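You operate a simulated robot arm through the tools that you are given. There is no shell and no other tool. Be economical: measure what you need, move in short steps, check, and stop when the job is done.

The job below is to be done with a simulated robot arm. You get a single attempt, and the scene is never put back.

TASK
Clear the count, then run the empty press 3 times at 400 N.
Fine: switch it on, clear with the tally button and push the slide in; leave the slide in.

Only the result counts: the job must be done as asked and must still hold three seconds after the hand-in. Knocking over, shifting, dropping, spilling or breaking anything else fails it.

THE ROBOT
A 6-joint arm with a two-finger gripper, fixed in place. Base frame: the origin is at the foot of the arm, x ahead of it, y to its left, z up; the work surface is at about z = 0.8. Units: m, degrees, N and s.
With the tool pointing down near the work surface it reaches from about 0.1 to 0.7 m from the base axis. Its first joint turns from -66.0 to 66.0 degrees. Payload 2.45 kg.
The TCP is the grasp point between the finger pads, 0.03 m short of the fingertips. In the tool frame z runs along the fingers and y along their closing line. The gripper opens to 0.106 m. The gripper's body begins 0.079 m behind the TCP.
Orientation is told as [roll, pitch, yaw] about the base's x, y, z axes, in that order, counted from this pose: with the fingers straight down and closing along the base's y, the tool's x points along the base's -x, its y along +y and its z along -z.

THE INTERFACE
- The arm moves only by the tool apply_moves. Its argument "motion" is text: rows parted by semicolons, each of 7 numbers parted by spaces: the shift along the tool's x, y, z in m, then the turn, a rotation vector about the tool's x, y, z in degrees, then the gripper command, from -1 (fully open) to 1 (shut), values between in proportion. In form: tx ty tz wx wy wz jaw; .... A call has 1 to 10 rows; each row shifts and turns the commanded pose from where the row before left it, along the tool's axes as they then stand. Rows are played at 5 a second. More than 0.05 m and 8.6 degrees between two rows, or a gripper value outside its range, and nothing of the call is played. Where a pose cannot be reached the arm comes as near as it can. A force on the tool above 60 N (or 10 N above the force at the start of the call, whichever is more), or a blocked arm, ends the call early, and 0.2 s more pass. Each finger travels about 0.153 m/s and halts on what it meets, pressing with about 23 N; the grip force reading is that of the motor and also rises with nothing between the fingers. The clock runs only during rows and for 0.2 s after the last one: add rows that do not move to give the fingers time. The reply holds the time, the measured pose of the TCP, the force on the tool along the base axes, the opening and the grip force, in the units named above and with some noise, with the torque about the TCP (base axes, N m) and any sound that the robot's microphone picked up.
- Cameras (640 x 400 px; columns grow to the right, rows downward): "scene" is fixed at [0.0634, 0.4196, 1.4041]; the picture's right is [-0.70, -0.71, 0.00], its down [-0.42, 0.41, -0.81] and it looks along [0.57, -0.57, -0.59] (base axes); focal length 346 px, centre (320, 200). "wrist" rides on the gripper at [0.076, -0.002, -0.106] in the tool frame; the picture's right is [0.02, 1.00, 0.00], its down [-0.78, 0.02, -0.62] and it looks along [-0.62, 0.01, 0.78] (tool axes); focal length 247 px, centre (320, 200). There is no depth. A picture from a camera that has moved, and an enlarged one, comes with that camera's place and axes in the base frame and with its lens.
- camera(camera): a new picture of that camera. The clock stands still meanwhile.
- zoom(camera, box): a new picture of the part [left, top, right, bottom] of that camera's present view, enlarged. The clock stands still meanwhile.
- hand_in(): hands the job in; it is judged then, once.

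Go step by step. Nothing tells you positions but the pictures and the camera data: compare them with the known pose of the tool, close in by small moves and look again before you grip or let go. The budget is 120 turns and 68 pictures, counting those below and the enlarged ones. Unless the task says otherwise, let go and move clear before handing in, and close with one line.

The tools are called after "Emit:" as a command line: name --argument value ..., lists and objects as JSON in quotes. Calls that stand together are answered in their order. apply_moves: Moves the arm, as the interface text tells. Its arguments: {"type":"object","properties":{"motion":{"type":"string"}},"required":["motion"]} The other tools are called the same way: camera (camera) takes a picture; zoom (camera, box) takes an enlarged picture of a part of a camera's view; hand_in () hands the job in.

At the start:

```text
t: 0.0
tool_pos: [0.307, 0.0031, 1.1361]
orientation: [-0.1, 0.0, 0.0]
wrist_force: [-0.5, -0.5, 0.2]
moment: [0.01, 0.01, -0.02]
width: 0.1062
grasp_force: 0.1
```

scene: 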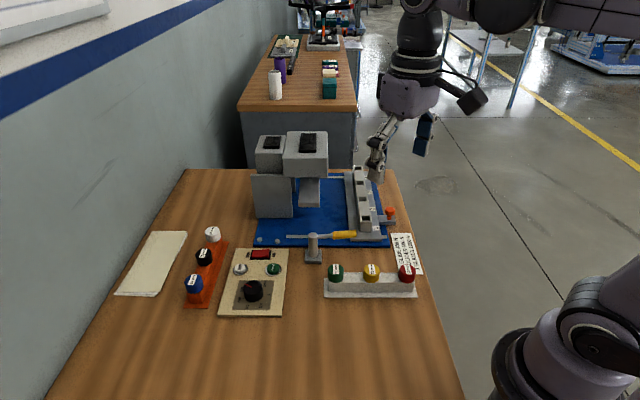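
wrist: 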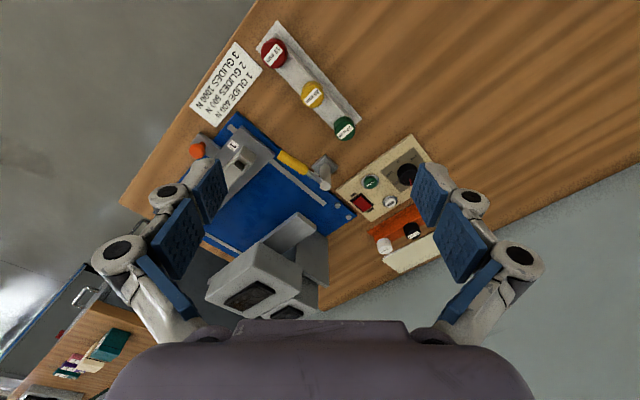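

I see a press on a blue base, a control panel with a red switch and a dial, a row of coloured buttons, an orange rack of buttons, and a label card. I'll enlarge these to read them.

Emit:
zoom --camera "scene" --box '[170, 215, 300, 325]'

Emit:
zoom --camera "scene" --box '[300, 220, 440, 310]'

Emit:
zoom --camera "scene" --box '[240, 120, 410, 270]'

Emit:
zoom --camera "wrist" --box '[180, 20, 300, 140]'

Emit:
zoom --camera "wrist" --box '[180, 100, 440, 320]'

```text
3.64 times, centred on (235, 270) of scene
camera zoom: at [0.0634, 0.4196, 1.4041], right [-0.7, -0.71, 0.0], down [-0.42, 0.41, -0.81], along [0.57, -0.57, -0.59], focal length 1257 px, centre (629, -54)
```

zoom: 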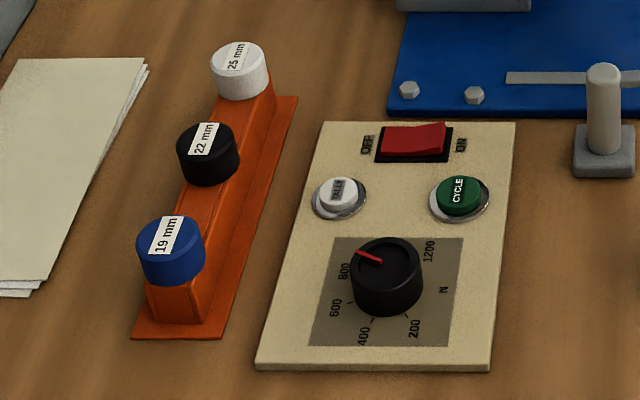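

```text
4.44 times, centred on (370, 265) of scene
camera zoom: at [0.0634, 0.4196, 1.4041], right [-0.7, -0.71, 0.0], down [-0.42, 0.41, -0.81], along [0.57, -0.57, -0.59], focal length 1537 px, centre (98, -89)
```

zoom: 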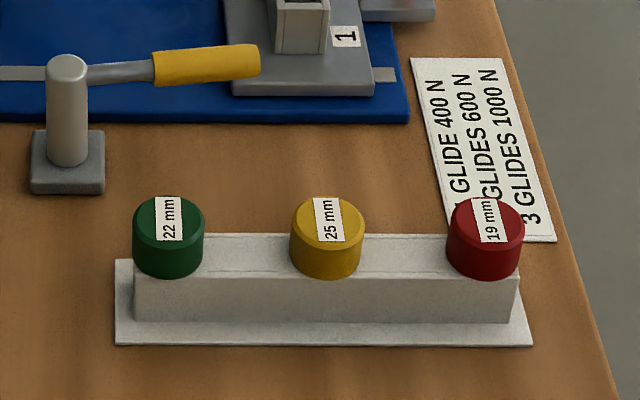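

```text
2.67 times, centred on (325, 195) of scene
camera zoom: at [0.0634, 0.4196, 1.4041], right [-0.7, -0.71, 0.0], down [-0.42, 0.41, -0.81], along [0.57, -0.57, -0.59], focal length 922 px, centre (307, 213)
```

zoom: 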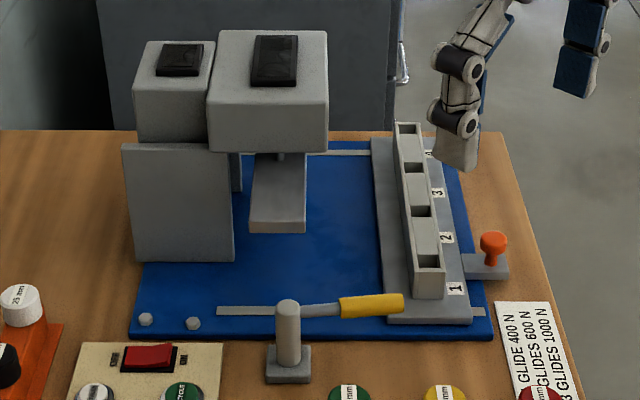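

```text
3.33 times, centred on (240, 80) of wrist
camera zoom: at [0.2305, 0.0003, 1.2417], right [-0.02, 1.0, 0.0], down [0.78, 0.02, 0.62], along [0.62, 0.01, -0.78], focal length 823 px, centre (587, 600)
```

zoom: 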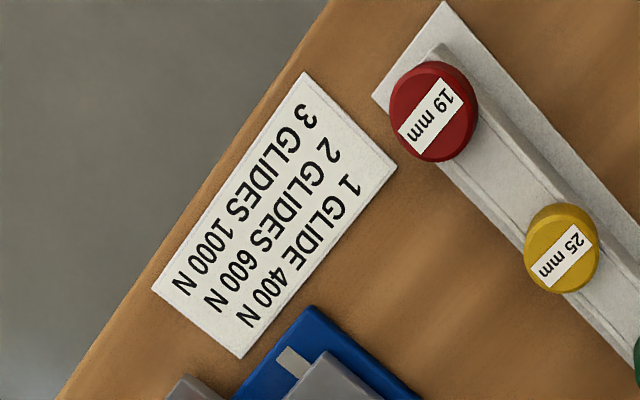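

```text
1.82 times, centred on (310, 210) of wrist
camera zoom: at [0.2305, 0.0003, 1.2417], right [-0.02, 1.0, 0.0], down [0.78, 0.02, 0.62], along [0.62, 0.01, -0.78], focal length 449 px, centre (338, 182)
```

zoom: 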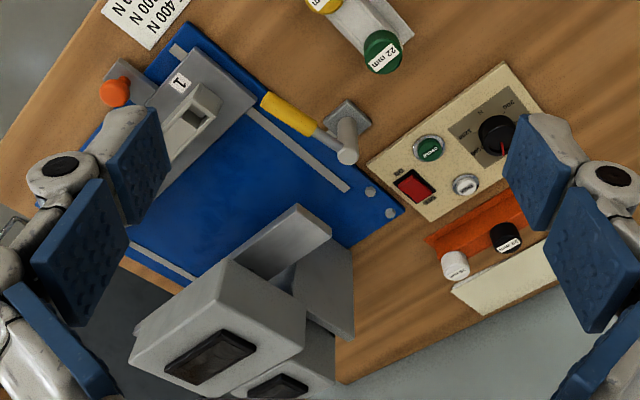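

The panel is turned about 45°, with its dial near (0.48, 0.19), tally (0.56, 0.17), cycle (0.51, 0.12) and switch (0.56, 0.11). I'll move above it for a closer look.

Emit:
apply_moves --motion "-0.033 0.027 0.01 0 0 0 -1;-0.033 0.027 0.01 0 0 0 -1;-0.033 0.027 0.01 0 0 0 -1;-0.033 0.027 0.01 0 0 0 -1;-0.033 0.027 0.01 0 0 0 -1;0 0 0.04 0 0 0 -1;0 0 0 0 0 0 -1"

Emit:
camera --camera "wrist"

```text
t: 1.6
tool_pos: [0.4737, 0.1388, 1.0424]
orientation: [-0.1, 0.0, 0.0]
wrist_force: [0.1, 0.7, 0.8]
moment: [0.01, 0.02, 0.01]
width: 0.106
grasp_force: 0.1
```

```text
60 pictures are left
camera wrist: at [0.3972, 0.1356, 1.1488], right [-0.02, 1.0, 0.0], down [0.78, 0.02, 0.62], along [0.62, 0.01, -0.78], focal length 247 px, centre (320, 200)
```

wrist: 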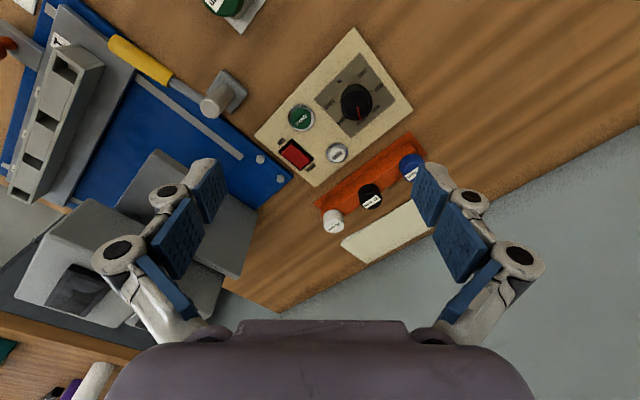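

Emit:
zoom --camera "wrist" --box '[245, 25, 415, 190]'

Emit:
zoom --camera "wrist" --box '[0, 0, 260, 210]'

```text
2.42 times, centred on (330, 108) of wrist
camera zoom: at [0.3972, 0.1356, 1.1488], right [-0.02, 1.0, 0.0], down [0.78, 0.02, 0.62], along [0.62, 0.01, -0.78], focal length 599 px, centre (296, 424)
```

zoom: 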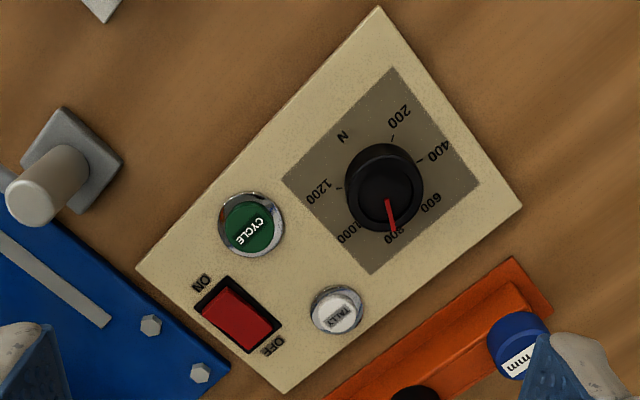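

```text
1.90 times, centred on (130, 105) of wrist
camera zoom: at [0.3972, 0.1356, 1.1488], right [-0.02, 1.0, 0.0], down [0.78, 0.02, 0.62], along [0.62, 0.01, -0.78], focal length 470 px, centre (682, 381)
```

zoom: 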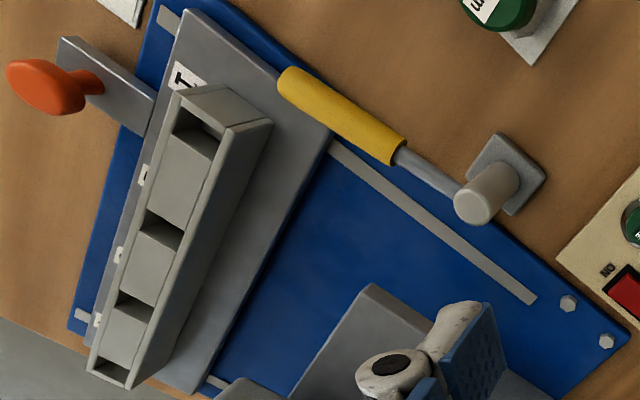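

The dial pointer sits at 800 and must go counterclockwise to 400. First I'll shut the gripper and go above the ON half of the switch, near (0.562, 0.093).

Emit:
apply_moves --motion "-0.022 -0.0115 0.02 0 0 0 1;-0.022 -0.0115 0.025 0 0 0 1;-0.022 -0.0115 0.025 0 0 0 1;-0.022 -0.0115 0.025 0 0 0 1;0 0 0.02 0 0 0 1;0 0 0.015 0 0 0 1;0 0 0 0 0 0 1;0 0 0 0 0 0 1"

Emit:
camera --camera "wrist"

Emit:
zoom --camera "scene" --box '[200, 190, 320, 300]'

```text
t: 3.4
tool_pos: [0.5613, 0.0934, 0.9142]
orientation: [0.0, -0.1, 0.0]
wrist_force: [0.4, 0.9, 0.1]
moment: [0.01, -0.02, -0.01]
width: 0.0003
grasp_force: 23.6
```

```text
57 pictures are left
camera wrist: at [0.4833, 0.0897, 1.0202], right [-0.02, 1.0, 0.0], down [0.78, 0.02, 0.62], along [0.62, 0.01, -0.78], focal length 247 px, centre (320, 200)
```

wrist: 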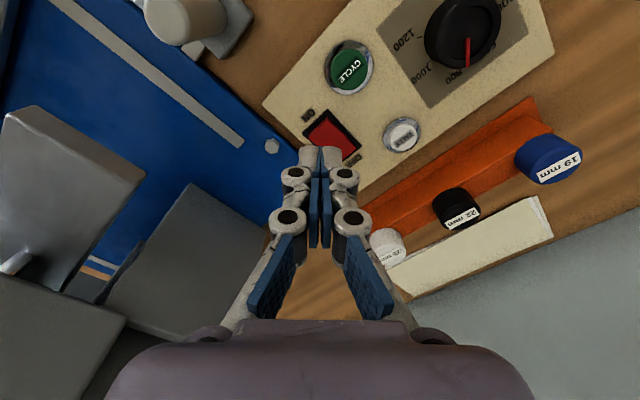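

```text
3.64 times, centred on (260, 245) of scene
camera zoom: at [0.0634, 0.4196, 1.4041], right [-0.7, -0.71, 0.0], down [-0.42, 0.41, -0.81], along [0.57, -0.57, -0.59], focal length 1257 px, centre (538, 36)
```

zoom: 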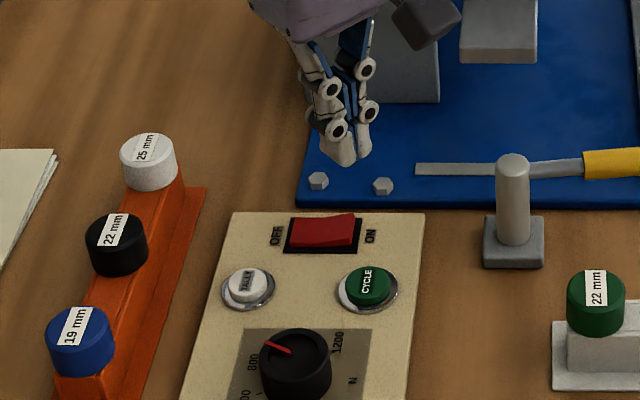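

The measurement holds, with the tool over the ON end. I'll descend in small steps until contact.

Emit:
apply_moves --motion "0 0 0.025 0 0 0 1;0 0 0.02 0 0 0 1;0 0 0.006 0 0 0 1;0 0 0.004 0 0 0 1;0 0 0.003 0 0 0 1;0 0 0.003 0 0 0 1;0 0 0 0 0 0 1"

Emit:
zoom --camera "wrist" --box '[220, 50, 460, 200]'

```text
t: 5.0
tool_pos: [0.5609, 0.0918, 0.854]
orientation: [0.0, 0.0, 0.1]
wrist_force: [-0.2, 0.1, 0.4]
moment: [-0.02, 0.0, -0.03]
width: 0.0
grasp_force: 23.0
```

```text
2.67 times, centred on (340, 125) of wrist
camera zoom: at [0.4843, 0.0892, 0.9591], right [-0.02, 1.0, 0.0], down [0.78, 0.02, 0.62], along [0.62, 0.01, -0.78], focal length 659 px, centre (267, 400)
```

zoom: 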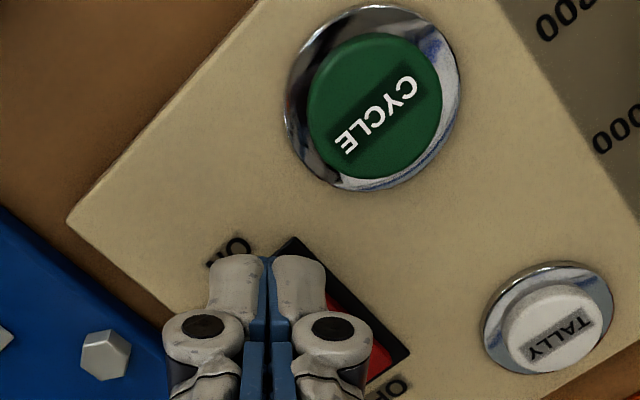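

No contact yet, and the fingertips are over the ON half. I'll continue down.

Emit:
apply_moves --motion "0 0 0.002 0 0 0 1;0 0 0.002 0 0 0 1;0 0 0.002 0 0 0 1;0 0 0.002 0 0 0 1;0 0 0.002 0 0 0 1;0 0 0 0 0 0 1"

Emit:
zoom --camera "scene" --box '[230, 200, 310, 290]'

```text
t: 6.4
tool_pos: [0.5613, 0.093, 0.8449]
orientation: [-0.1, 0.0, 0.0]
wrist_force: [-0.7, 0.5, 0.2]
moment: [-0.03, 0.02, 0.02]
width: 0.0
grasp_force: 23.0
```

```text
4.44 times, centred on (270, 245) of scene
camera zoom: at [0.0634, 0.4196, 1.4041], right [-0.7, -0.71, 0.0], down [-0.42, 0.41, -0.81], along [0.57, -0.57, -0.59], focal length 1537 px, centre (542, 0)
```

zoom: 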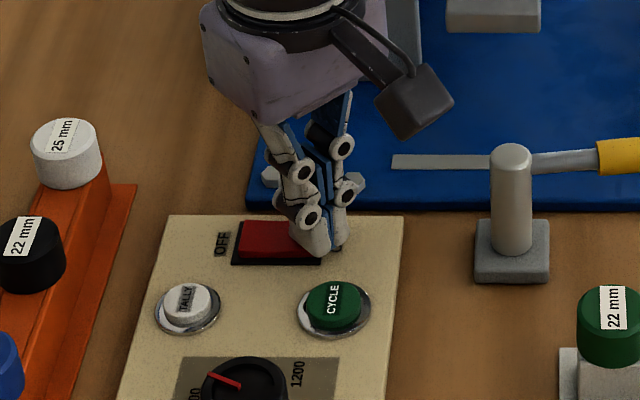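

The fingers look to be on the rocker, though little force shows. I'll go slightly deeper, then lift and look.

Emit:
apply_moves --motion "0 0 0.002 0 0 0 1;0 0 0.002 0 0 0 1;0 0 0 0 0 0 1"

Emit:
apply_moves --motion "0 0 -0.03 0 0 0 1;0 0 -0.03 0 0 0 1;0 0 0 0 0 0 1"

Emit:
zoom --camera "scene" --box '[230, 200, 310, 290]'

Emit:
zoom --camera "wrist" --box '[220, 50, 460, 200]'

```text
t: 7.2
tool_pos: [0.5605, 0.0927, 0.8424]
orientation: [0.0, -0.1, 0.0]
wrist_force: [-0.7, 0.3, 42.7]
moment: [0.26, -0.45, 0.0]
width: 0.0003
grasp_force: 23.3
```

```text
t: 8.0
tool_pos: [0.5607, 0.0921, 0.9025]
orientation: [0.0, 0.0, 0.0]
wrist_force: [0.7, -1.2, -0.1]
moment: [-0.02, 0.0, 0.0]
width: 0.0
grasp_force: 22.9
```

```text
4.44 times, centred on (270, 245) of scene
camera zoom: at [0.0634, 0.4196, 1.4041], right [-0.7, -0.71, 0.0], down [-0.42, 0.41, -0.81], along [0.57, -0.57, -0.59], focal length 1537 px, centre (542, 0)
```

zoom: 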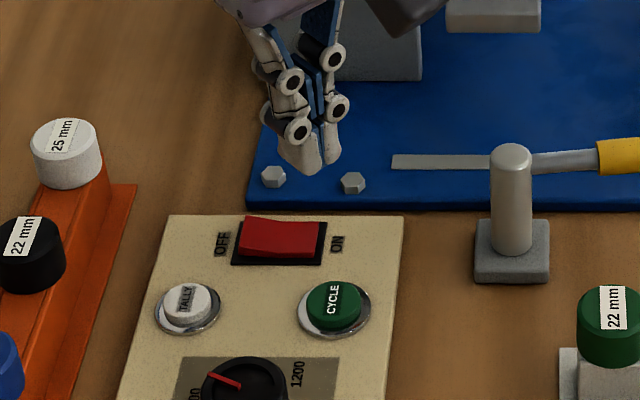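

```text
2.67 times, centred on (340, 125) of wrist
camera zoom: at [0.4843, 0.0888, 1.0084], right [-0.02, 1.0, 0.0], down [0.78, 0.02, 0.62], along [0.62, 0.01, -0.78], focal length 659 px, centre (267, 400)
```

zoom: 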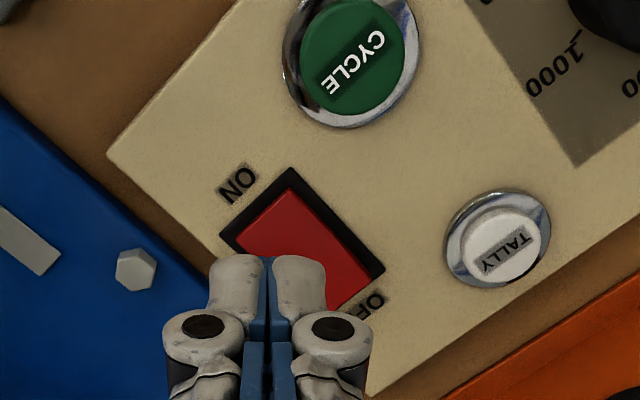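

The rocker has flipped to ON. Next is the tally button at about (0.569, 0.165).

Emit:
apply_moves --motion "-0.0045 0.0365 0 0 0 0 1;-0.0045 0.0365 0 0 0 0 1;0 0 0.02 0 0 0 1;0 0 0.02 0 0 0 1;0 0 0.006 0 0 0 1;0 0 0 0 0 0 1"

Emit:
camera --camera "scene"

Emit:
zoom --camera "scene" --box '[220, 190, 310, 290]'

```text
t: 9.4
tool_pos: [0.5692, 0.167, 0.8547]
orientation: [0.0, 0.1, 0.0]
wrist_force: [-0.9, 0.4, -0.3]
moment: [-0.04, 0.0, -0.02]
width: 0.0002
grasp_force: 22.2
```

```text
51 pictures are left
```

scene: 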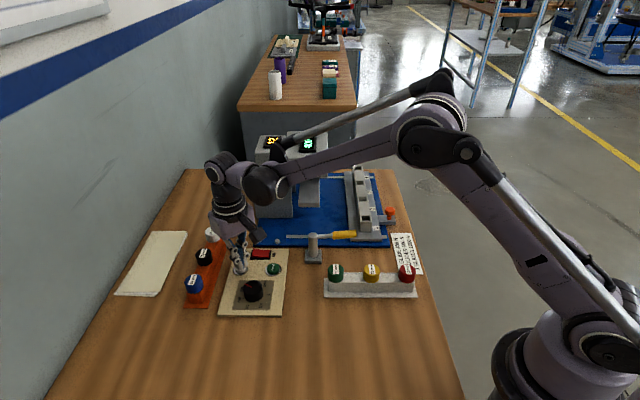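

```text
4.00 times, centred on (265, 240) of scene
camera zoom: at [0.0634, 0.4196, 1.4041], right [-0.7, -0.71, 0.0], down [-0.42, 0.41, -0.81], along [0.57, -0.57, -0.59], focal length 1383 px, centre (540, 40)
```

zoom: 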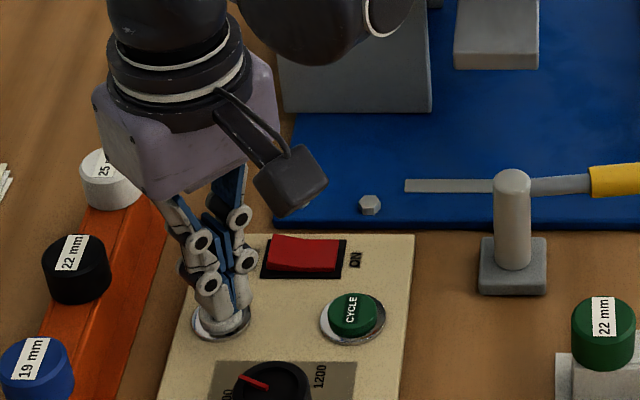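

The displays are lit and the fingers are right over the tally. I'll press it gently.

Emit:
zoom --camera "scene" --box '[250, 125, 330, 165]'

Emit:
apply_moves --motion "0 0 0.003 0 0 0 1;0 0 0.003 0 0 0 1;0 0 0.002 0 0 0 1;0 0 0 0 0 0 1"

Emit:
zoom --camera "scene" --box '[250, 125, 330, 165]'

```text
8.00 times, centred on (290, 145) of scene
camera zoom: at [0.0634, 0.4196, 1.4041], right [-0.7, -0.71, 0.0], down [-0.42, 0.41, -0.81], along [0.57, -0.57, -0.59], focal length 2766 px, centre (560, 640)
```

zoom: 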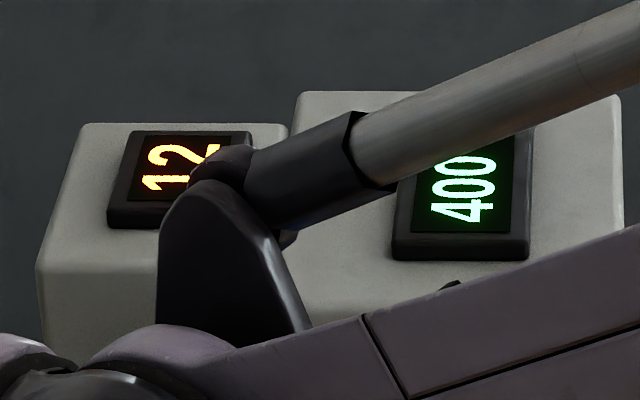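

```text
t: 10.4
tool_pos: [0.569, 0.1653, 0.8473]
orientation: [0.1, 0.0, 0.0]
wrist_force: [1.7, 0.4, -0.3]
moment: [0.03, 0.01, 0.01]
width: 0.0
grasp_force: 23.1
```

```text
8.00 times, centred on (290, 145) of scene
camera zoom: at [0.0634, 0.4196, 1.4041], right [-0.7, -0.71, 0.0], down [-0.42, 0.41, -0.81], along [0.57, -0.57, -0.59], focal length 2766 px, centre (560, 640)
```

zoom: 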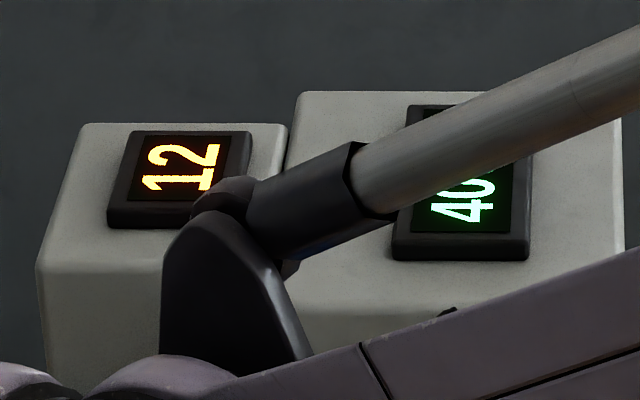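

The count shows 12 and the other display reads 400, although the dial pointer is at 800; I'll sort that out afterwards. The tally isn't pressed yet, so I go deeper.

Emit:
apply_moves --motion "0 0 0.002 0 0 0 1;0 0 0.002 0 0 0 1;0 0 0 0 0 0 1"

```text
t: 11.2
tool_pos: [0.5693, 0.1669, 0.8418]
orientation: [-0.1, 0.0, 0.0]
wrist_force: [-0.8, -1.2, 2.1]
moment: [0.0, 0.01, 0.03]
width: 0.006
grasp_force: 28.9
heard: click
```

A click came. I'll lift off and read the displays.

Emit:
apply_moves --motion "0 0 -0.03 0 0 0 1;0 0 -0.03 0 0 0 1;0 0 0 0 0 0 1"

Emit:
zoom --camera "scene" --box '[240, 115, 340, 175]'

```text
t: 12.0
tool_pos: [0.5685, 0.166, 0.9029]
orientation: [0.0, 0.1, -0.1]
wrist_force: [-0.1, -1.1, 1.0]
moment: [-0.01, -0.05, 0.05]
width: 0.0001
grasp_force: 29.0
```

```text
6.40 times, centred on (290, 145) of scene
camera zoom: at [0.0634, 0.4196, 1.4041], right [-0.7, -0.71, 0.0], down [-0.42, 0.41, -0.81], along [0.57, -0.57, -0.59], focal length 2213 px, centre (512, 552)
```

zoom: 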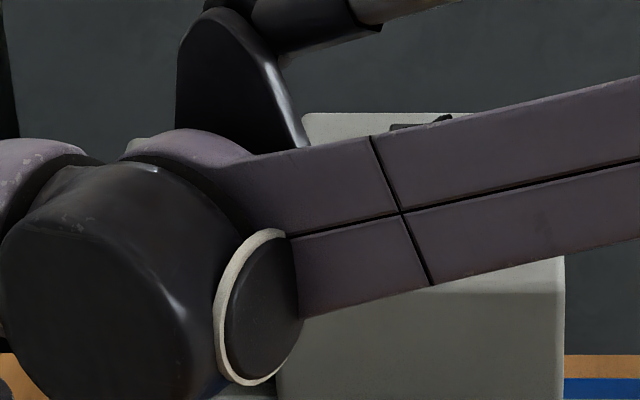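

The arm hides the displays, so I'll move above the dial with the jaws half open and look again.

Emit:
apply_moves --motion "0.038 0.0087 0 0 0 0 -0.2;0.038 0.0088 0 0 0 0 -0.2;0 0 0 0 0 0 -0.2;0 0 0 0 0 0 -0.2"

Emit:
camera --camera "wrist"

Emit:
zoom --camera "scene" --box '[240, 115, 340, 175]'

```text
t: 13.0
tool_pos: [0.4924, 0.1834, 0.9046]
orientation: [0.0, 0.0, 0.0]
wrist_force: [0.4, -0.6, -0.1]
moment: [0.01, 0.02, 0.03]
width: 0.0634
grasp_force: 0.0
```

```text
46 pictures are left
camera wrist: at [0.4159, 0.1809, 1.0102], right [-0.02, 1.0, 0.0], down [0.78, 0.02, 0.62], along [0.62, 0.01, -0.78], focal length 247 px, centre (320, 200)
```

wrist: 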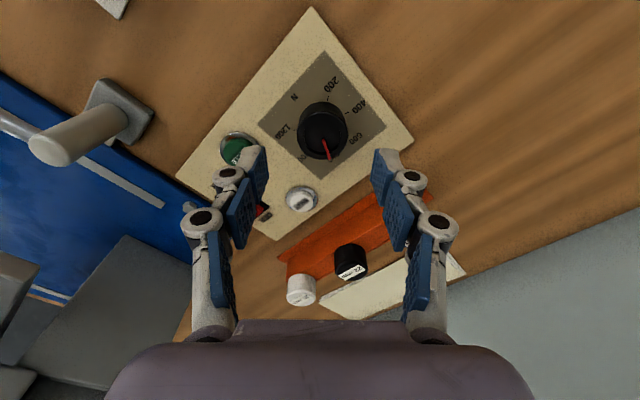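

```text
6.40 times, centred on (290, 145) of scene
camera zoom: at [0.0634, 0.4196, 1.4041], right [-0.7, -0.71, 0.0], down [-0.42, 0.41, -0.81], along [0.57, -0.57, -0.59], focal length 2213 px, centre (512, 552)
```

zoom: 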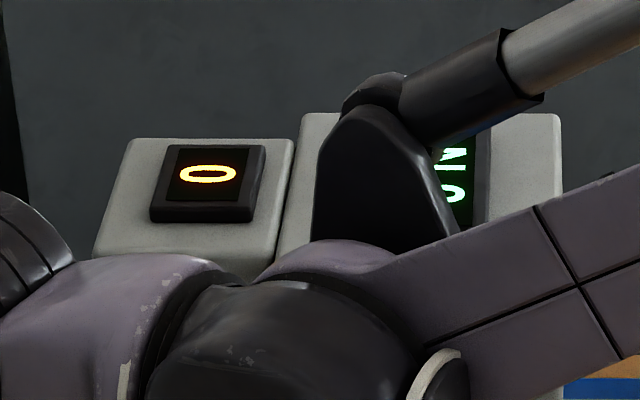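

The count is cleared to 0. The second display changed but is half hidden, so I'll move the arm over toward the slide side, then read it and study the slide.

Emit:
apply_moves --motion "0 0 -0.045 0 0 0 1;0.018 -0.042 -0.015 0 0 0 1;0.018 -0.042 -0.015 0 0 0 1;0.018 -0.042 -0.015 0 0 0 1;0.018 -0.042 -0.015 0 0 0 1;0.018 -0.042 -0.015 0 0 0 1;0.018 -0.042 -0.015 0 0 0 1;0.018 -0.042 -0.015 0 0 0 1;0.018 -0.042 0 0 0 0 1;0 0 0 0 0 0 1"

Emit:
camera --camera "wrist"

Emit:
zoom --camera "scene" --box '[240, 115, 340, 175]'

```text
t: 15.2
tool_pos: [0.3487, -0.153, 1.0547]
orientation: [0.0, 0.0, 0.1]
wrist_force: [-0.5, 0.0, -0.7]
moment: [0.05, 0.02, -0.03]
width: 0.0
grasp_force: 23.0
```

```text
44 pictures are left
camera wrist: at [0.2724, -0.1576, 1.16], right [-0.02, 1.0, 0.0], down [0.78, 0.02, 0.62], along [0.62, 0.01, -0.78], focal length 247 px, centre (320, 200)
```

wrist: 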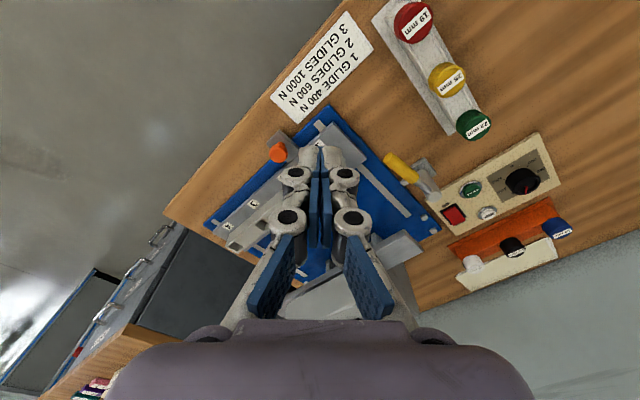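

```text
6.40 times, centred on (290, 145) of scene
camera zoom: at [0.0634, 0.4196, 1.4041], right [-0.7, -0.71, 0.0], down [-0.42, 0.41, -0.81], along [0.57, -0.57, -0.59], focal length 2213 px, centre (512, 552)
```

zoom: 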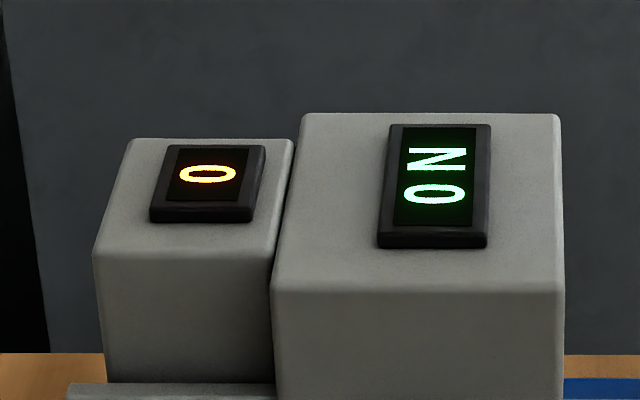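

The count is 0 and the other display shows "ON", so 400 was probably the last stroke's reading. Next I'll look at the slide.

Emit:
zoom --camera "scene" --box '[290, 160, 430, 260]'

Emit:
zoom --camera "wrist" --box '[190, 90, 450, 290]'

```text
4.00 times, centred on (360, 210) of scene
camera zoom: at [0.0634, 0.4196, 1.4041], right [-0.7, -0.71, 0.0], down [-0.42, 0.41, -0.81], along [0.57, -0.57, -0.59], focal length 1383 px, centre (160, 160)
```

zoom: 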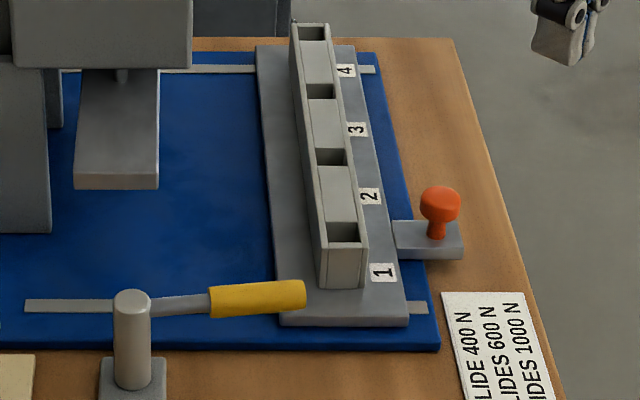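

```text
2.00 times, centred on (320, 190) of wrist
camera zoom: at [0.2724, -0.1576, 1.16], right [-0.02, 1.0, 0.0], down [0.78, 0.02, 0.62], along [0.62, 0.01, -0.78], focal length 494 px, centre (320, 220)
```

zoom: 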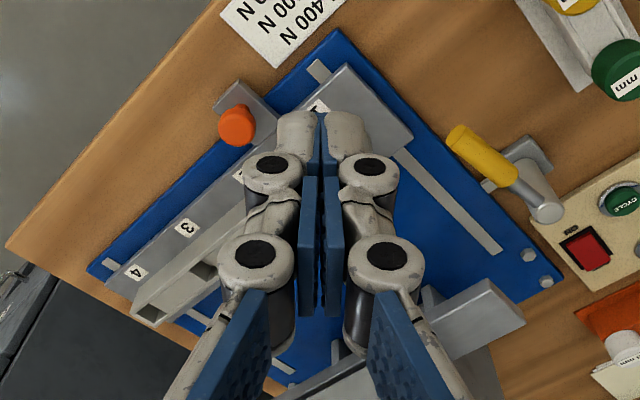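

The lever lies in front of the slide (clear of it), and the orange knob on the slide's tab is at about (0.4385, -0.214, 0.846). I'll turn the tool 45° and get outside of the knob, ready to push toward the press.

Emit:
apply_moves --motion "-0.017 -0.033 0.015 0 0 0 1;-0.017 -0.033 0.015 0 0 0 1;-0.017 -0.034 0.015 0 0 0 1;0 0 0 0 0 -8 1;0 0 0 0 0 -8 1;0 0 0 0 0 -8 1;0 0 0 0 0 -8 1;0 0 0 0 0 -8 1;0 0 0 0 0 -5 1;0 0 0 0 0 0 1"

Emit:
camera --camera "wrist"

```text
t: 17.4
tool_pos: [0.4004, -0.2546, 1.0064]
orientation: [0.1, 0.0, 45.1]
wrist_force: [-0.2, -0.3, -0.2]
moment: [-0.03, -0.01, 0.05]
width: 0.0001
grasp_force: 22.8
```

```text
40 pictures are left
camera wrist: at [0.3469, -0.31, 1.1127], right [-0.72, 0.69, 0.0], down [0.54, 0.57, 0.62], along [0.43, 0.45, -0.78], focal length 247 px, centre (320, 200)
```

wrist: 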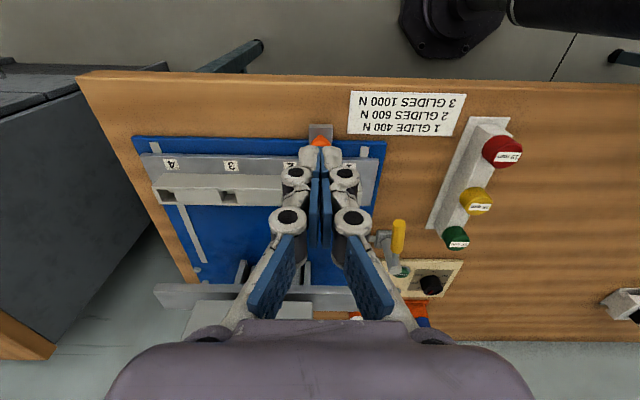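

The knob sits straight ahead of the fingers. I'll tilt the tool's top away from the press by 15° and lower outside the knob.

Emit:
apply_moves --motion "0 0 0 0 -7.5 0 1;0 0 0 0 -7.5 0 1;0.0097 0 0.0362 0 0 0 1;0.0097 0 0.0362 0 0 0 1;0.0097 0 0.0362 0 0 0 1;0.0097 0 0.0362 0 0 0 1;0 0 0 0 0 0 1"

Emit:
camera --camera "wrist"

Emit:
zoom --camera "scene" --box '[290, 160, 450, 260]'

```text
t: 19.0
tool_pos: [0.4006, -0.2567, 0.8557]
orientation: [-0.1, -15.0, 45.0]
wrist_force: [0.2, 0.5, -0.8]
moment: [0.01, 0.0, -0.01]
width: 0.0002
grasp_force: 23.3
```

```text
39 pictures are left
camera wrist: at [0.3297, -0.3305, 0.9373], right [-0.72, 0.69, -0.01], down [0.41, 0.43, 0.8], along [0.56, 0.58, -0.6], focal length 247 px, centre (320, 200)
```

wrist: 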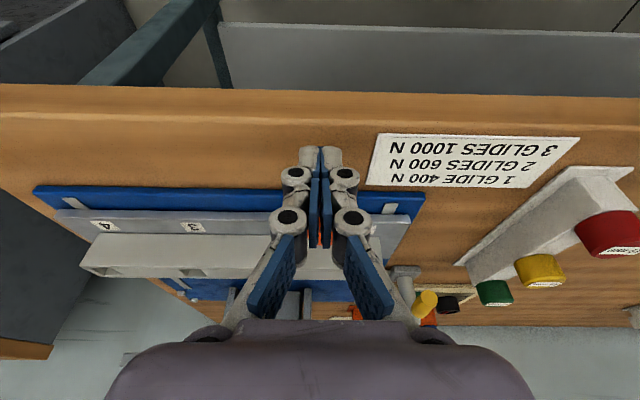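

```text
4.00 times, centred on (370, 210) of scene
camera zoom: at [0.0634, 0.4196, 1.4041], right [-0.7, -0.71, 0.0], down [-0.42, 0.41, -0.81], along [0.57, -0.57, -0.59], focal length 1383 px, centre (120, 160)
```

zoom: 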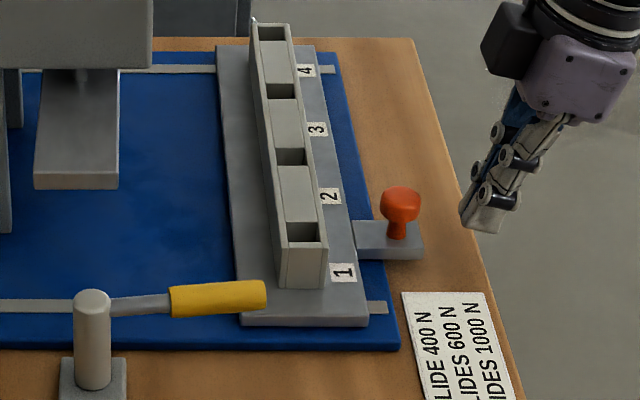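

Aligned with the knob. I'll push inward in modest steps.

Emit:
apply_moves --motion "-0.0116 0 0.0031 0 0 0 1;-0.0097 0 0.0026 0 0 0 1;-0.0097 0 0.0026 0 0 0 1;-0.0097 0 0.0026 0 0 0 1;-0.0097 0 0.0026 0 0 0 1;0 0 0 0 0 0 1"

Emit:
zoom --camera "scene" --box '[290, 160, 450, 260]'

```text
t: 20.4
tool_pos: [0.4372, -0.2165, 0.8571]
orientation: [0.0, -15.0, 45.0]
wrist_force: [0.3, -0.8, 0.2]
moment: [0.02, 0.0, -0.02]
width: 0.0
grasp_force: 23.0
```

```text
4.00 times, centred on (370, 210) of scene
camera zoom: at [0.0634, 0.4196, 1.4041], right [-0.7, -0.71, 0.0], down [-0.42, 0.41, -0.81], along [0.57, -0.57, -0.59], focal length 1383 px, centre (120, 160)
```

zoom: 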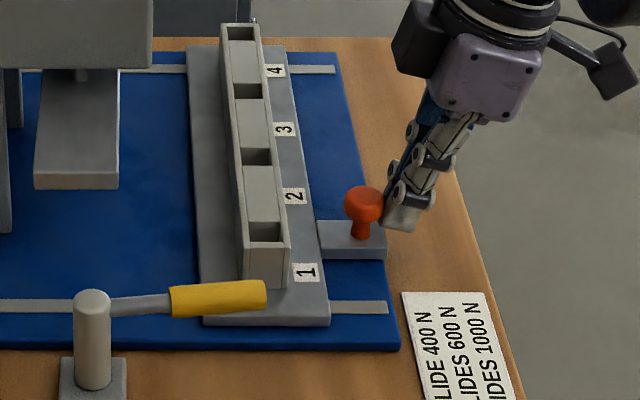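

The slide glides freely with the knob. I'll keep pushing.

Emit:
apply_moves --motion "-0.0097 0 0.0026 0 0 0 1;-0.0097 0 0.0026 0 0 0 1;-0.0097 0 0.0026 0 0 0 1;-0.0097 0 0.0026 0 0 0 1;-0.0097 0 0.0026 0 0 0 1;-0.0097 0 0.0026 0 0 0 1;0 0 0 0 0 0 1"

Emit:
zoom --camera "scene" --box '[240, 120, 420, 260]'

```text
t: 22.0
tool_pos: [0.4806, -0.1731, 0.8563]
orientation: [0.0, -15.1, 44.9]
wrist_force: [-0.8, 0.0, -0.3]
moment: [0.02, 0.0, -0.04]
width: 0.0
grasp_force: 23.0
```

```text
2.86 times, centred on (330, 190) of scene
camera zoom: at [0.0634, 0.4196, 1.4041], right [-0.7, -0.71, 0.0], down [-0.42, 0.41, -0.81], along [0.57, -0.57, -0.59], focal length 988 px, centre (291, 229)
```

zoom: 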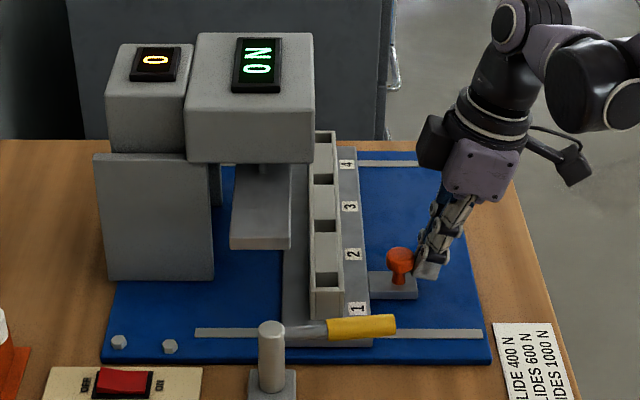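

Still free. I'll continue toward the ram.

Emit:
apply_moves --motion "-0.0097 0 0.0026 0 0 0 1;-0.0097 0 0.0026 0 0 0 1;-0.0097 0 0.0026 0 0 0 1;-0.0097 0 0.0026 0 0 0 1;-0.0097 0 0.0026 0 0 0 1;0 0 0 0 0 0 1"

Emit:
zoom --camera "scene" --box '[240, 120, 420, 260]'

```text
t: 23.4
tool_pos: [0.5147, -0.138, 0.8562]
orientation: [0.0, -15.0, 45.0]
wrist_force: [-0.5, 0.1, 0.1]
moment: [-0.01, 0.0, 0.0]
width: 0.0001
grasp_force: 22.6
```

```text
2.86 times, centred on (330, 190) of scene
camera zoom: at [0.0634, 0.4196, 1.4041], right [-0.7, -0.71, 0.0], down [-0.42, 0.41, -0.81], along [0.57, -0.57, -0.59], focal length 988 px, centre (291, 229)
```

zoom: 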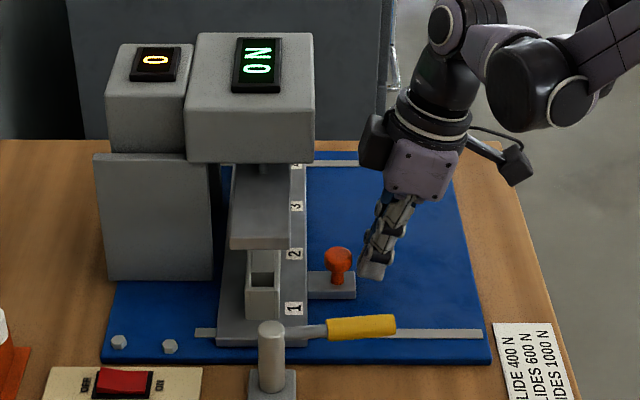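

The nests are now nearly under the ram. I'll use fine steps until the end stop or click.

Emit:
apply_moves --motion "-0.0039 0 0.001 0 0 0 1;-0.0039 0 0.001 0 0 0 1;-0.0039 0 0.001 0 0 0 1;0 0 0 0 0 0 1"

Emit:
zoom --camera "scene" --box '[240, 120, 420, 260]'

```text
t: 24.4
tool_pos: [0.522, -0.133, 0.8562]
orientation: [0.0, -14.5, 44.8]
wrist_force: [-26.9, -19.8, 0.9]
moment: [-0.22, 0.44, 0.18]
width: 0.006
grasp_force: 28.2
```

```text
2.86 times, centred on (330, 190) of scene
camera zoom: at [0.0628, 0.4191, 1.4043], right [-0.7, -0.71, 0.0], down [-0.42, 0.41, -0.81], along [0.57, -0.57, -0.59], focal length 988 px, centre (291, 229)
```

zoom: 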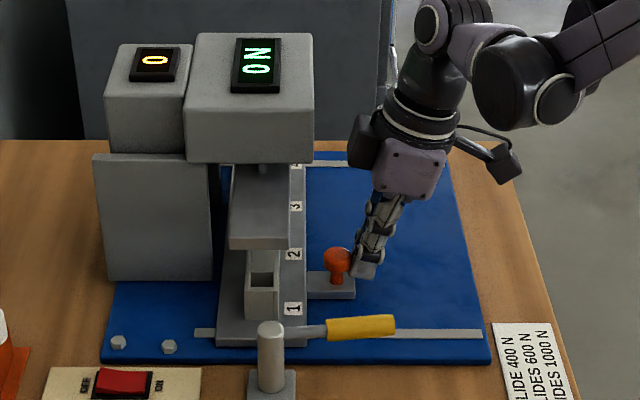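

The slide is against its stop at 33 N. I'll back off outward and lift clear, then check that it stays.

Emit:
apply_moves --motion "0.0097 0 -0.0026 0 0 0 1;0.0193 0 -0.0052 0 0 0 1;0.0193 0 -0.0052 0 0 0 1;-0.0129 0 -0.0483 0 0 0 1;-0.0129 0 -0.0483 0 0 0 1;-0.0129 0 -0.0483 0 0 0 1;-0.0129 0 -0.0483 0 0 0 1;0 0 0 0 7.5 0 1;0 0 0 0 7.5 0 1;0 0 0 0 0 0 1"

Emit:
zoom --camera "scene" --box '[240, 120, 420, 260]'

```text
t: 26.6
tool_pos: [0.4884, -0.1643, 1.0607]
orientation: [0.0, 0.1, 45.1]
wrist_force: [-0.1, 0.2, -0.3]
moment: [-0.02, -0.01, 0.01]
width: 0.0001
grasp_force: 28.5
```

```text
2.86 times, centred on (330, 190) of scene
camera zoom: at [0.0634, 0.4196, 1.4041], right [-0.7, -0.71, 0.0], down [-0.42, 0.41, -0.81], along [0.57, -0.57, -0.59], focal length 988 px, centre (291, 229)
```

zoom: 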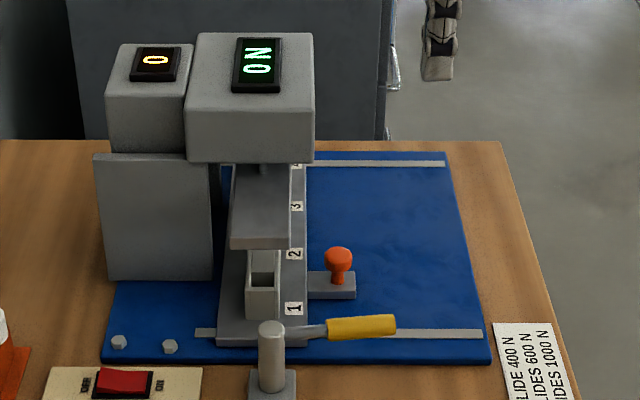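

The slide stays in. Now I'll move back round the press to the dial while turning the tool straight again.

Emit:
apply_moves --motion "-0.007 0.0425 0 0 0 0 1;-0.007 0.0425 0 0 0 0 1;-0.007 0.0425 0 0 0 0 1;-0.007 0.0425 0 0 0 0 1;0 0 0 0 0 8 1;0 0 0 0 0 8 1;0 0 0 0 0 8 1;0 0 0 0 0 8 1;0 0 0 0 0 8 1;0 0 0 0 0 5 1"

Emit:
apply_moves --motion "-0.0209 0.0419 0 0 0 0 0.2;-0.0209 0.0419 0 0 0 0 -0.2;-0.0209 0.0419 0 0 0 0 -0.2;-0.0209 0.0419 0 0 0 0 -0.2;-0.0209 0.0419 0 0 0 0 -0.2;0 0 0.045 0 0 0 -0.2;0 0 0.045 0 0 0 -0.2;0 0 0.045 0 0 0 -0.2;0 0 0 0 0 0 -0.2"

Emit:
camera --camera "wrist"

```text
t: 28.8
tool_pos: [0.3876, -0.0249, 1.0577]
orientation: [0.0, 0.0, -0.1]
wrist_force: [0.4, 0.2, 0.3]
moment: [-0.01, 0.01, -0.04]
width: 0.0
grasp_force: 28.4
```

```text
t: 30.8
tool_pos: [0.4937, 0.1846, 0.9262]
orientation: [0.0, 0.0, -0.1]
wrist_force: [-0.4, -0.5, 0.5]
moment: [0.03, -0.02, 0.0]
width: 0.0636
grasp_force: 0.1
```

```text
32 pictures are left
camera wrist: at [0.4154, 0.1815, 1.0312], right [-0.02, 1.0, 0.0], down [0.78, 0.02, 0.62], along [0.62, 0.01, -0.78], focal length 247 px, centre (320, 200)
```

wrist: 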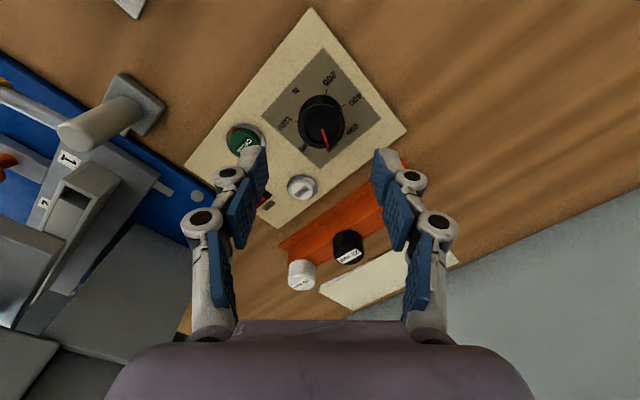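

The dial is between the fingers. I'll lower around it, tips staying just above the panel, and view before gripping.

Emit:
apply_moves --motion "0.003 -0.001 0.03 0 0 0 -0.2;0 0 0.03 0 0 0 -0.2;0 0 0.01 0 0 0 -0.2;0 0 0.004 0 0 0 -0.2;0 0 0 0 0 0 -0.2"

Emit:
zoom --camera "wrist" --box '[200, 60, 440, 210]'

Emit:
zoom --camera "scene" --box '[205, 235, 305, 325]'

```text
t: 32.0
tool_pos: [0.4902, 0.1864, 0.8493]
orientation: [0.0, 0.0, 0.0]
wrist_force: [-1.2, -0.1, 1.0]
moment: [-0.07, 0.0, -0.03]
width: 0.0636
grasp_force: 0.1
```

```text
2.67 times, centred on (320, 135) of wrist
camera zoom: at [0.4128, 0.1814, 0.9559], right [-0.02, 1.0, 0.0], down [0.78, 0.02, 0.62], along [0.62, 0.01, -0.78], focal length 659 px, centre (320, 373)
```

zoom: 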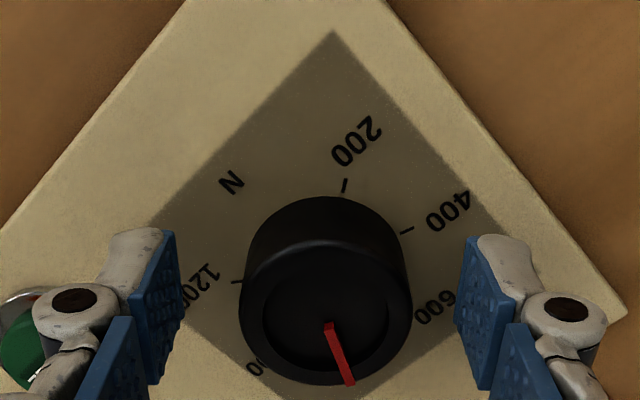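

```text
4.44 times, centred on (255, 280) of scene
camera zoom: at [0.0634, 0.4196, 1.4041], right [-0.7, -0.71, 0.0], down [-0.42, 0.41, -0.81], along [0.57, -0.57, -0.59], focal length 1537 px, centre (609, -156)
```

zoom: 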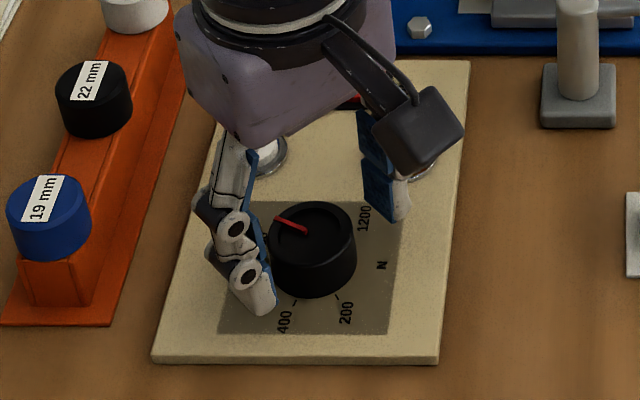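

The knob centre is about (0.494, 0.184). I'll centre on it and grip.

Emit:
apply_moves --motion "-0.004 -0.002 0 0 0 0 -0.2;0 0 0 0 0 0 0.2;0 0 0 0 0 0 0.6;0 0 0 0 0 0 0.6"

Emit:
zoom --camera "wrist" --box '[200, 60, 440, 210]'

```text
t: 33.0
tool_pos: [0.4941, 0.1862, 0.8503]
orientation: [0.3, -0.1, 0.3]
wrist_force: [3.3, 21.2, 9.0]
moment: [0.4, -0.03, 0.07]
width: 0.0391
grasp_force: 44.5
```

```text
2.67 times, centred on (320, 135) of wrist
camera zoom: at [0.4166, 0.1819, 0.9562], right [-0.02, 1.0, 0.01], down [0.78, 0.02, 0.62], along [0.62, 0.02, -0.78], focal length 659 px, centre (320, 373)
```

zoom: 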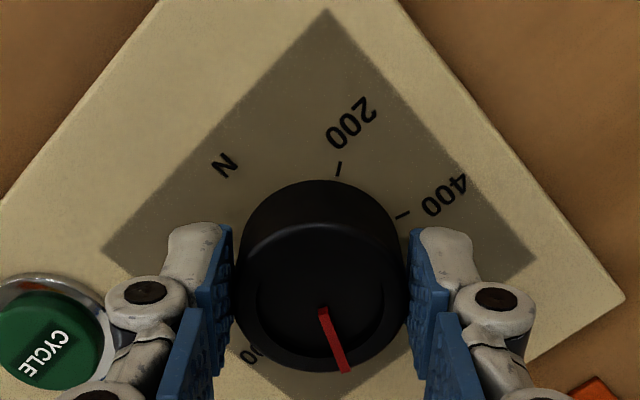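

Gripped, with some side force: the true centre is y ≈ 0.186. I'll ease that and turn 48° counterclockwise first.

Emit:
apply_moves --motion "0 0.002 0 0 0 0 0.6;0 0 0 0 0 -8 0.6;0 0 0 0 0 -8 0.6;0 0 0 0 0 -8 0.6;0 0 0 0 0 -8 0.6;0 0 0 0 0 -8 0.6;0 0 0 0 0 -8 0.6;0 0 0 0 0 0 0.6"

Emit:
zoom --camera "wrist" --box '[200, 60, 440, 210]'

```text
t: 34.8
tool_pos: [0.4946, 0.1831, 0.8487]
orientation: [-0.1, -0.1, 48.1]
wrist_force: [7.4, 8.9, 27.4]
moment: [0.5, -0.44, -0.01]
width: 0.0393
grasp_force: 44.4
```

```text
2.67 times, centred on (320, 135) of wrist
camera zoom: at [0.4435, 0.1233, 0.9545], right [-0.76, 0.65, 0.0], down [0.51, 0.59, 0.62], along [0.41, 0.47, -0.78], focal length 659 px, centre (320, 373)
```

zoom: 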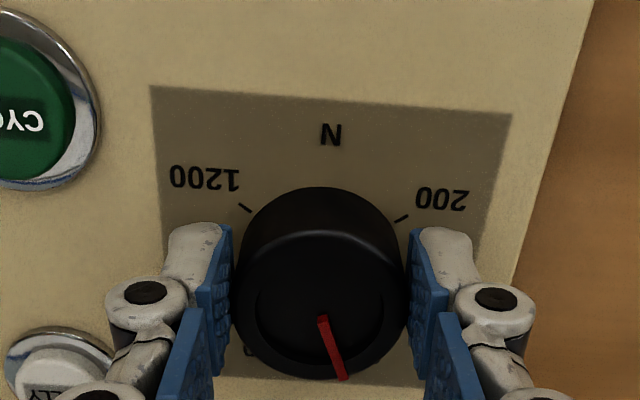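

The knob turns with the gripper, now near 600. I'll turn another 48° and check.

Emit:
apply_moves --motion "0 0 0 0 0 -8 0.6;0 0 0 0 0 -8 0.6;0 0 0 0 0 -8 0.6;0 0 0 0 0 -8 0.6;0 0 0 0 0 -8 0.6;0 0 0 0 0 -8 0.6;0 0 0 0 0 0 0.6"

Emit:
zoom --camera "scene" --box '[205, 235, 305, 325]'

Emit:
zoom --camera "wrist" --box '[200, 60, 440, 210]'

```text
t: 36.4
tool_pos: [0.498, 0.1822, 0.8476]
orientation: [-0.5, 0.2, 95.9]
wrist_force: [29.6, -15.4, -6.9]
moment: [0.36, -0.55, -0.13]
width: 0.0391
grasp_force: 44.6
```

```text
4.44 times, centred on (255, 280) of scene
camera zoom: at [0.0643, 0.4193, 1.4041], right [-0.7, -0.71, 0.0], down [-0.42, 0.41, -0.81], along [0.57, -0.57, -0.59], focal length 1537 px, centre (609, -156)
```

zoom: 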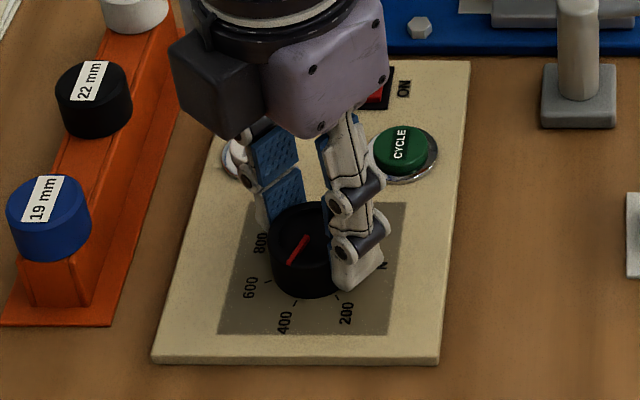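

```text
2.67 times, centred on (320, 135) of wrist
camera zoom: at [0.5051, 0.1048, 0.9547], right [-0.99, -0.13, -0.01], down [-0.1, 0.78, 0.62], along [-0.07, 0.61, -0.79], focal length 659 px, centre (320, 373)
```

zoom: 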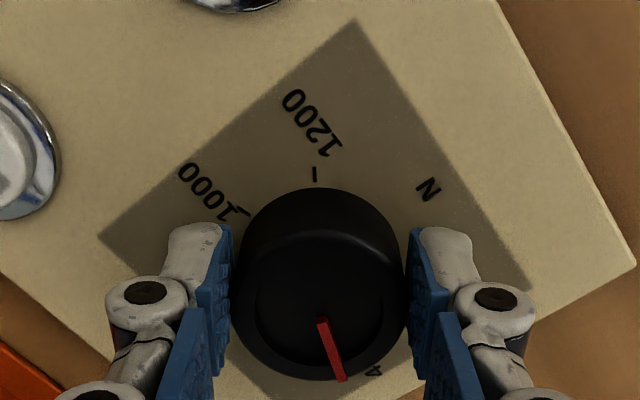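

The pointer is near 400. I'll zoom tightly to compare it with the tick.

Emit:
zoom --camera "scene" --box '[256, 276, 292, 312]'

Emit:
zoom --camera "scene" --box '[256, 278, 296, 303]'

```text
11.11 times, centred on (274, 294) of scene
camera zoom: at [0.0643, 0.4193, 1.4041], right [-0.7, -0.71, 0.0], down [-0.42, 0.41, -0.81], along [0.57, -0.57, -0.59], focal length 3842 px, centre (831, -844)
```

zoom: 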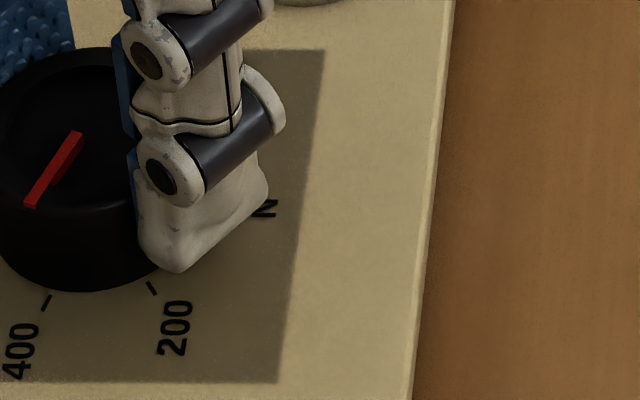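

```text
16.00 times, centred on (276, 290) of scene
camera zoom: at [0.0643, 0.4193, 1.4041], right [-0.7, -0.71, 0.0], down [-0.42, 0.41, -0.81], along [0.57, -0.57, -0.59], focal length 5532 px, centre (1024, -1248)
```

zoom: 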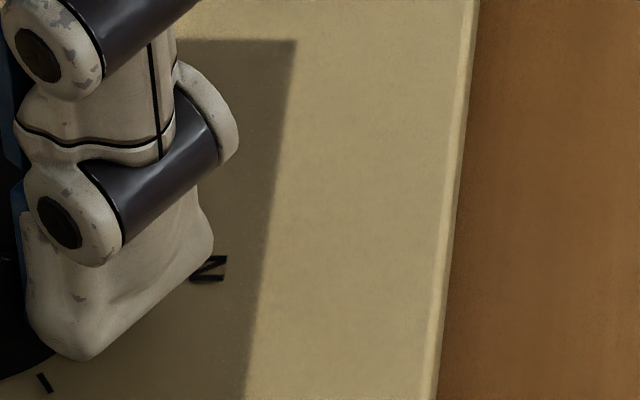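

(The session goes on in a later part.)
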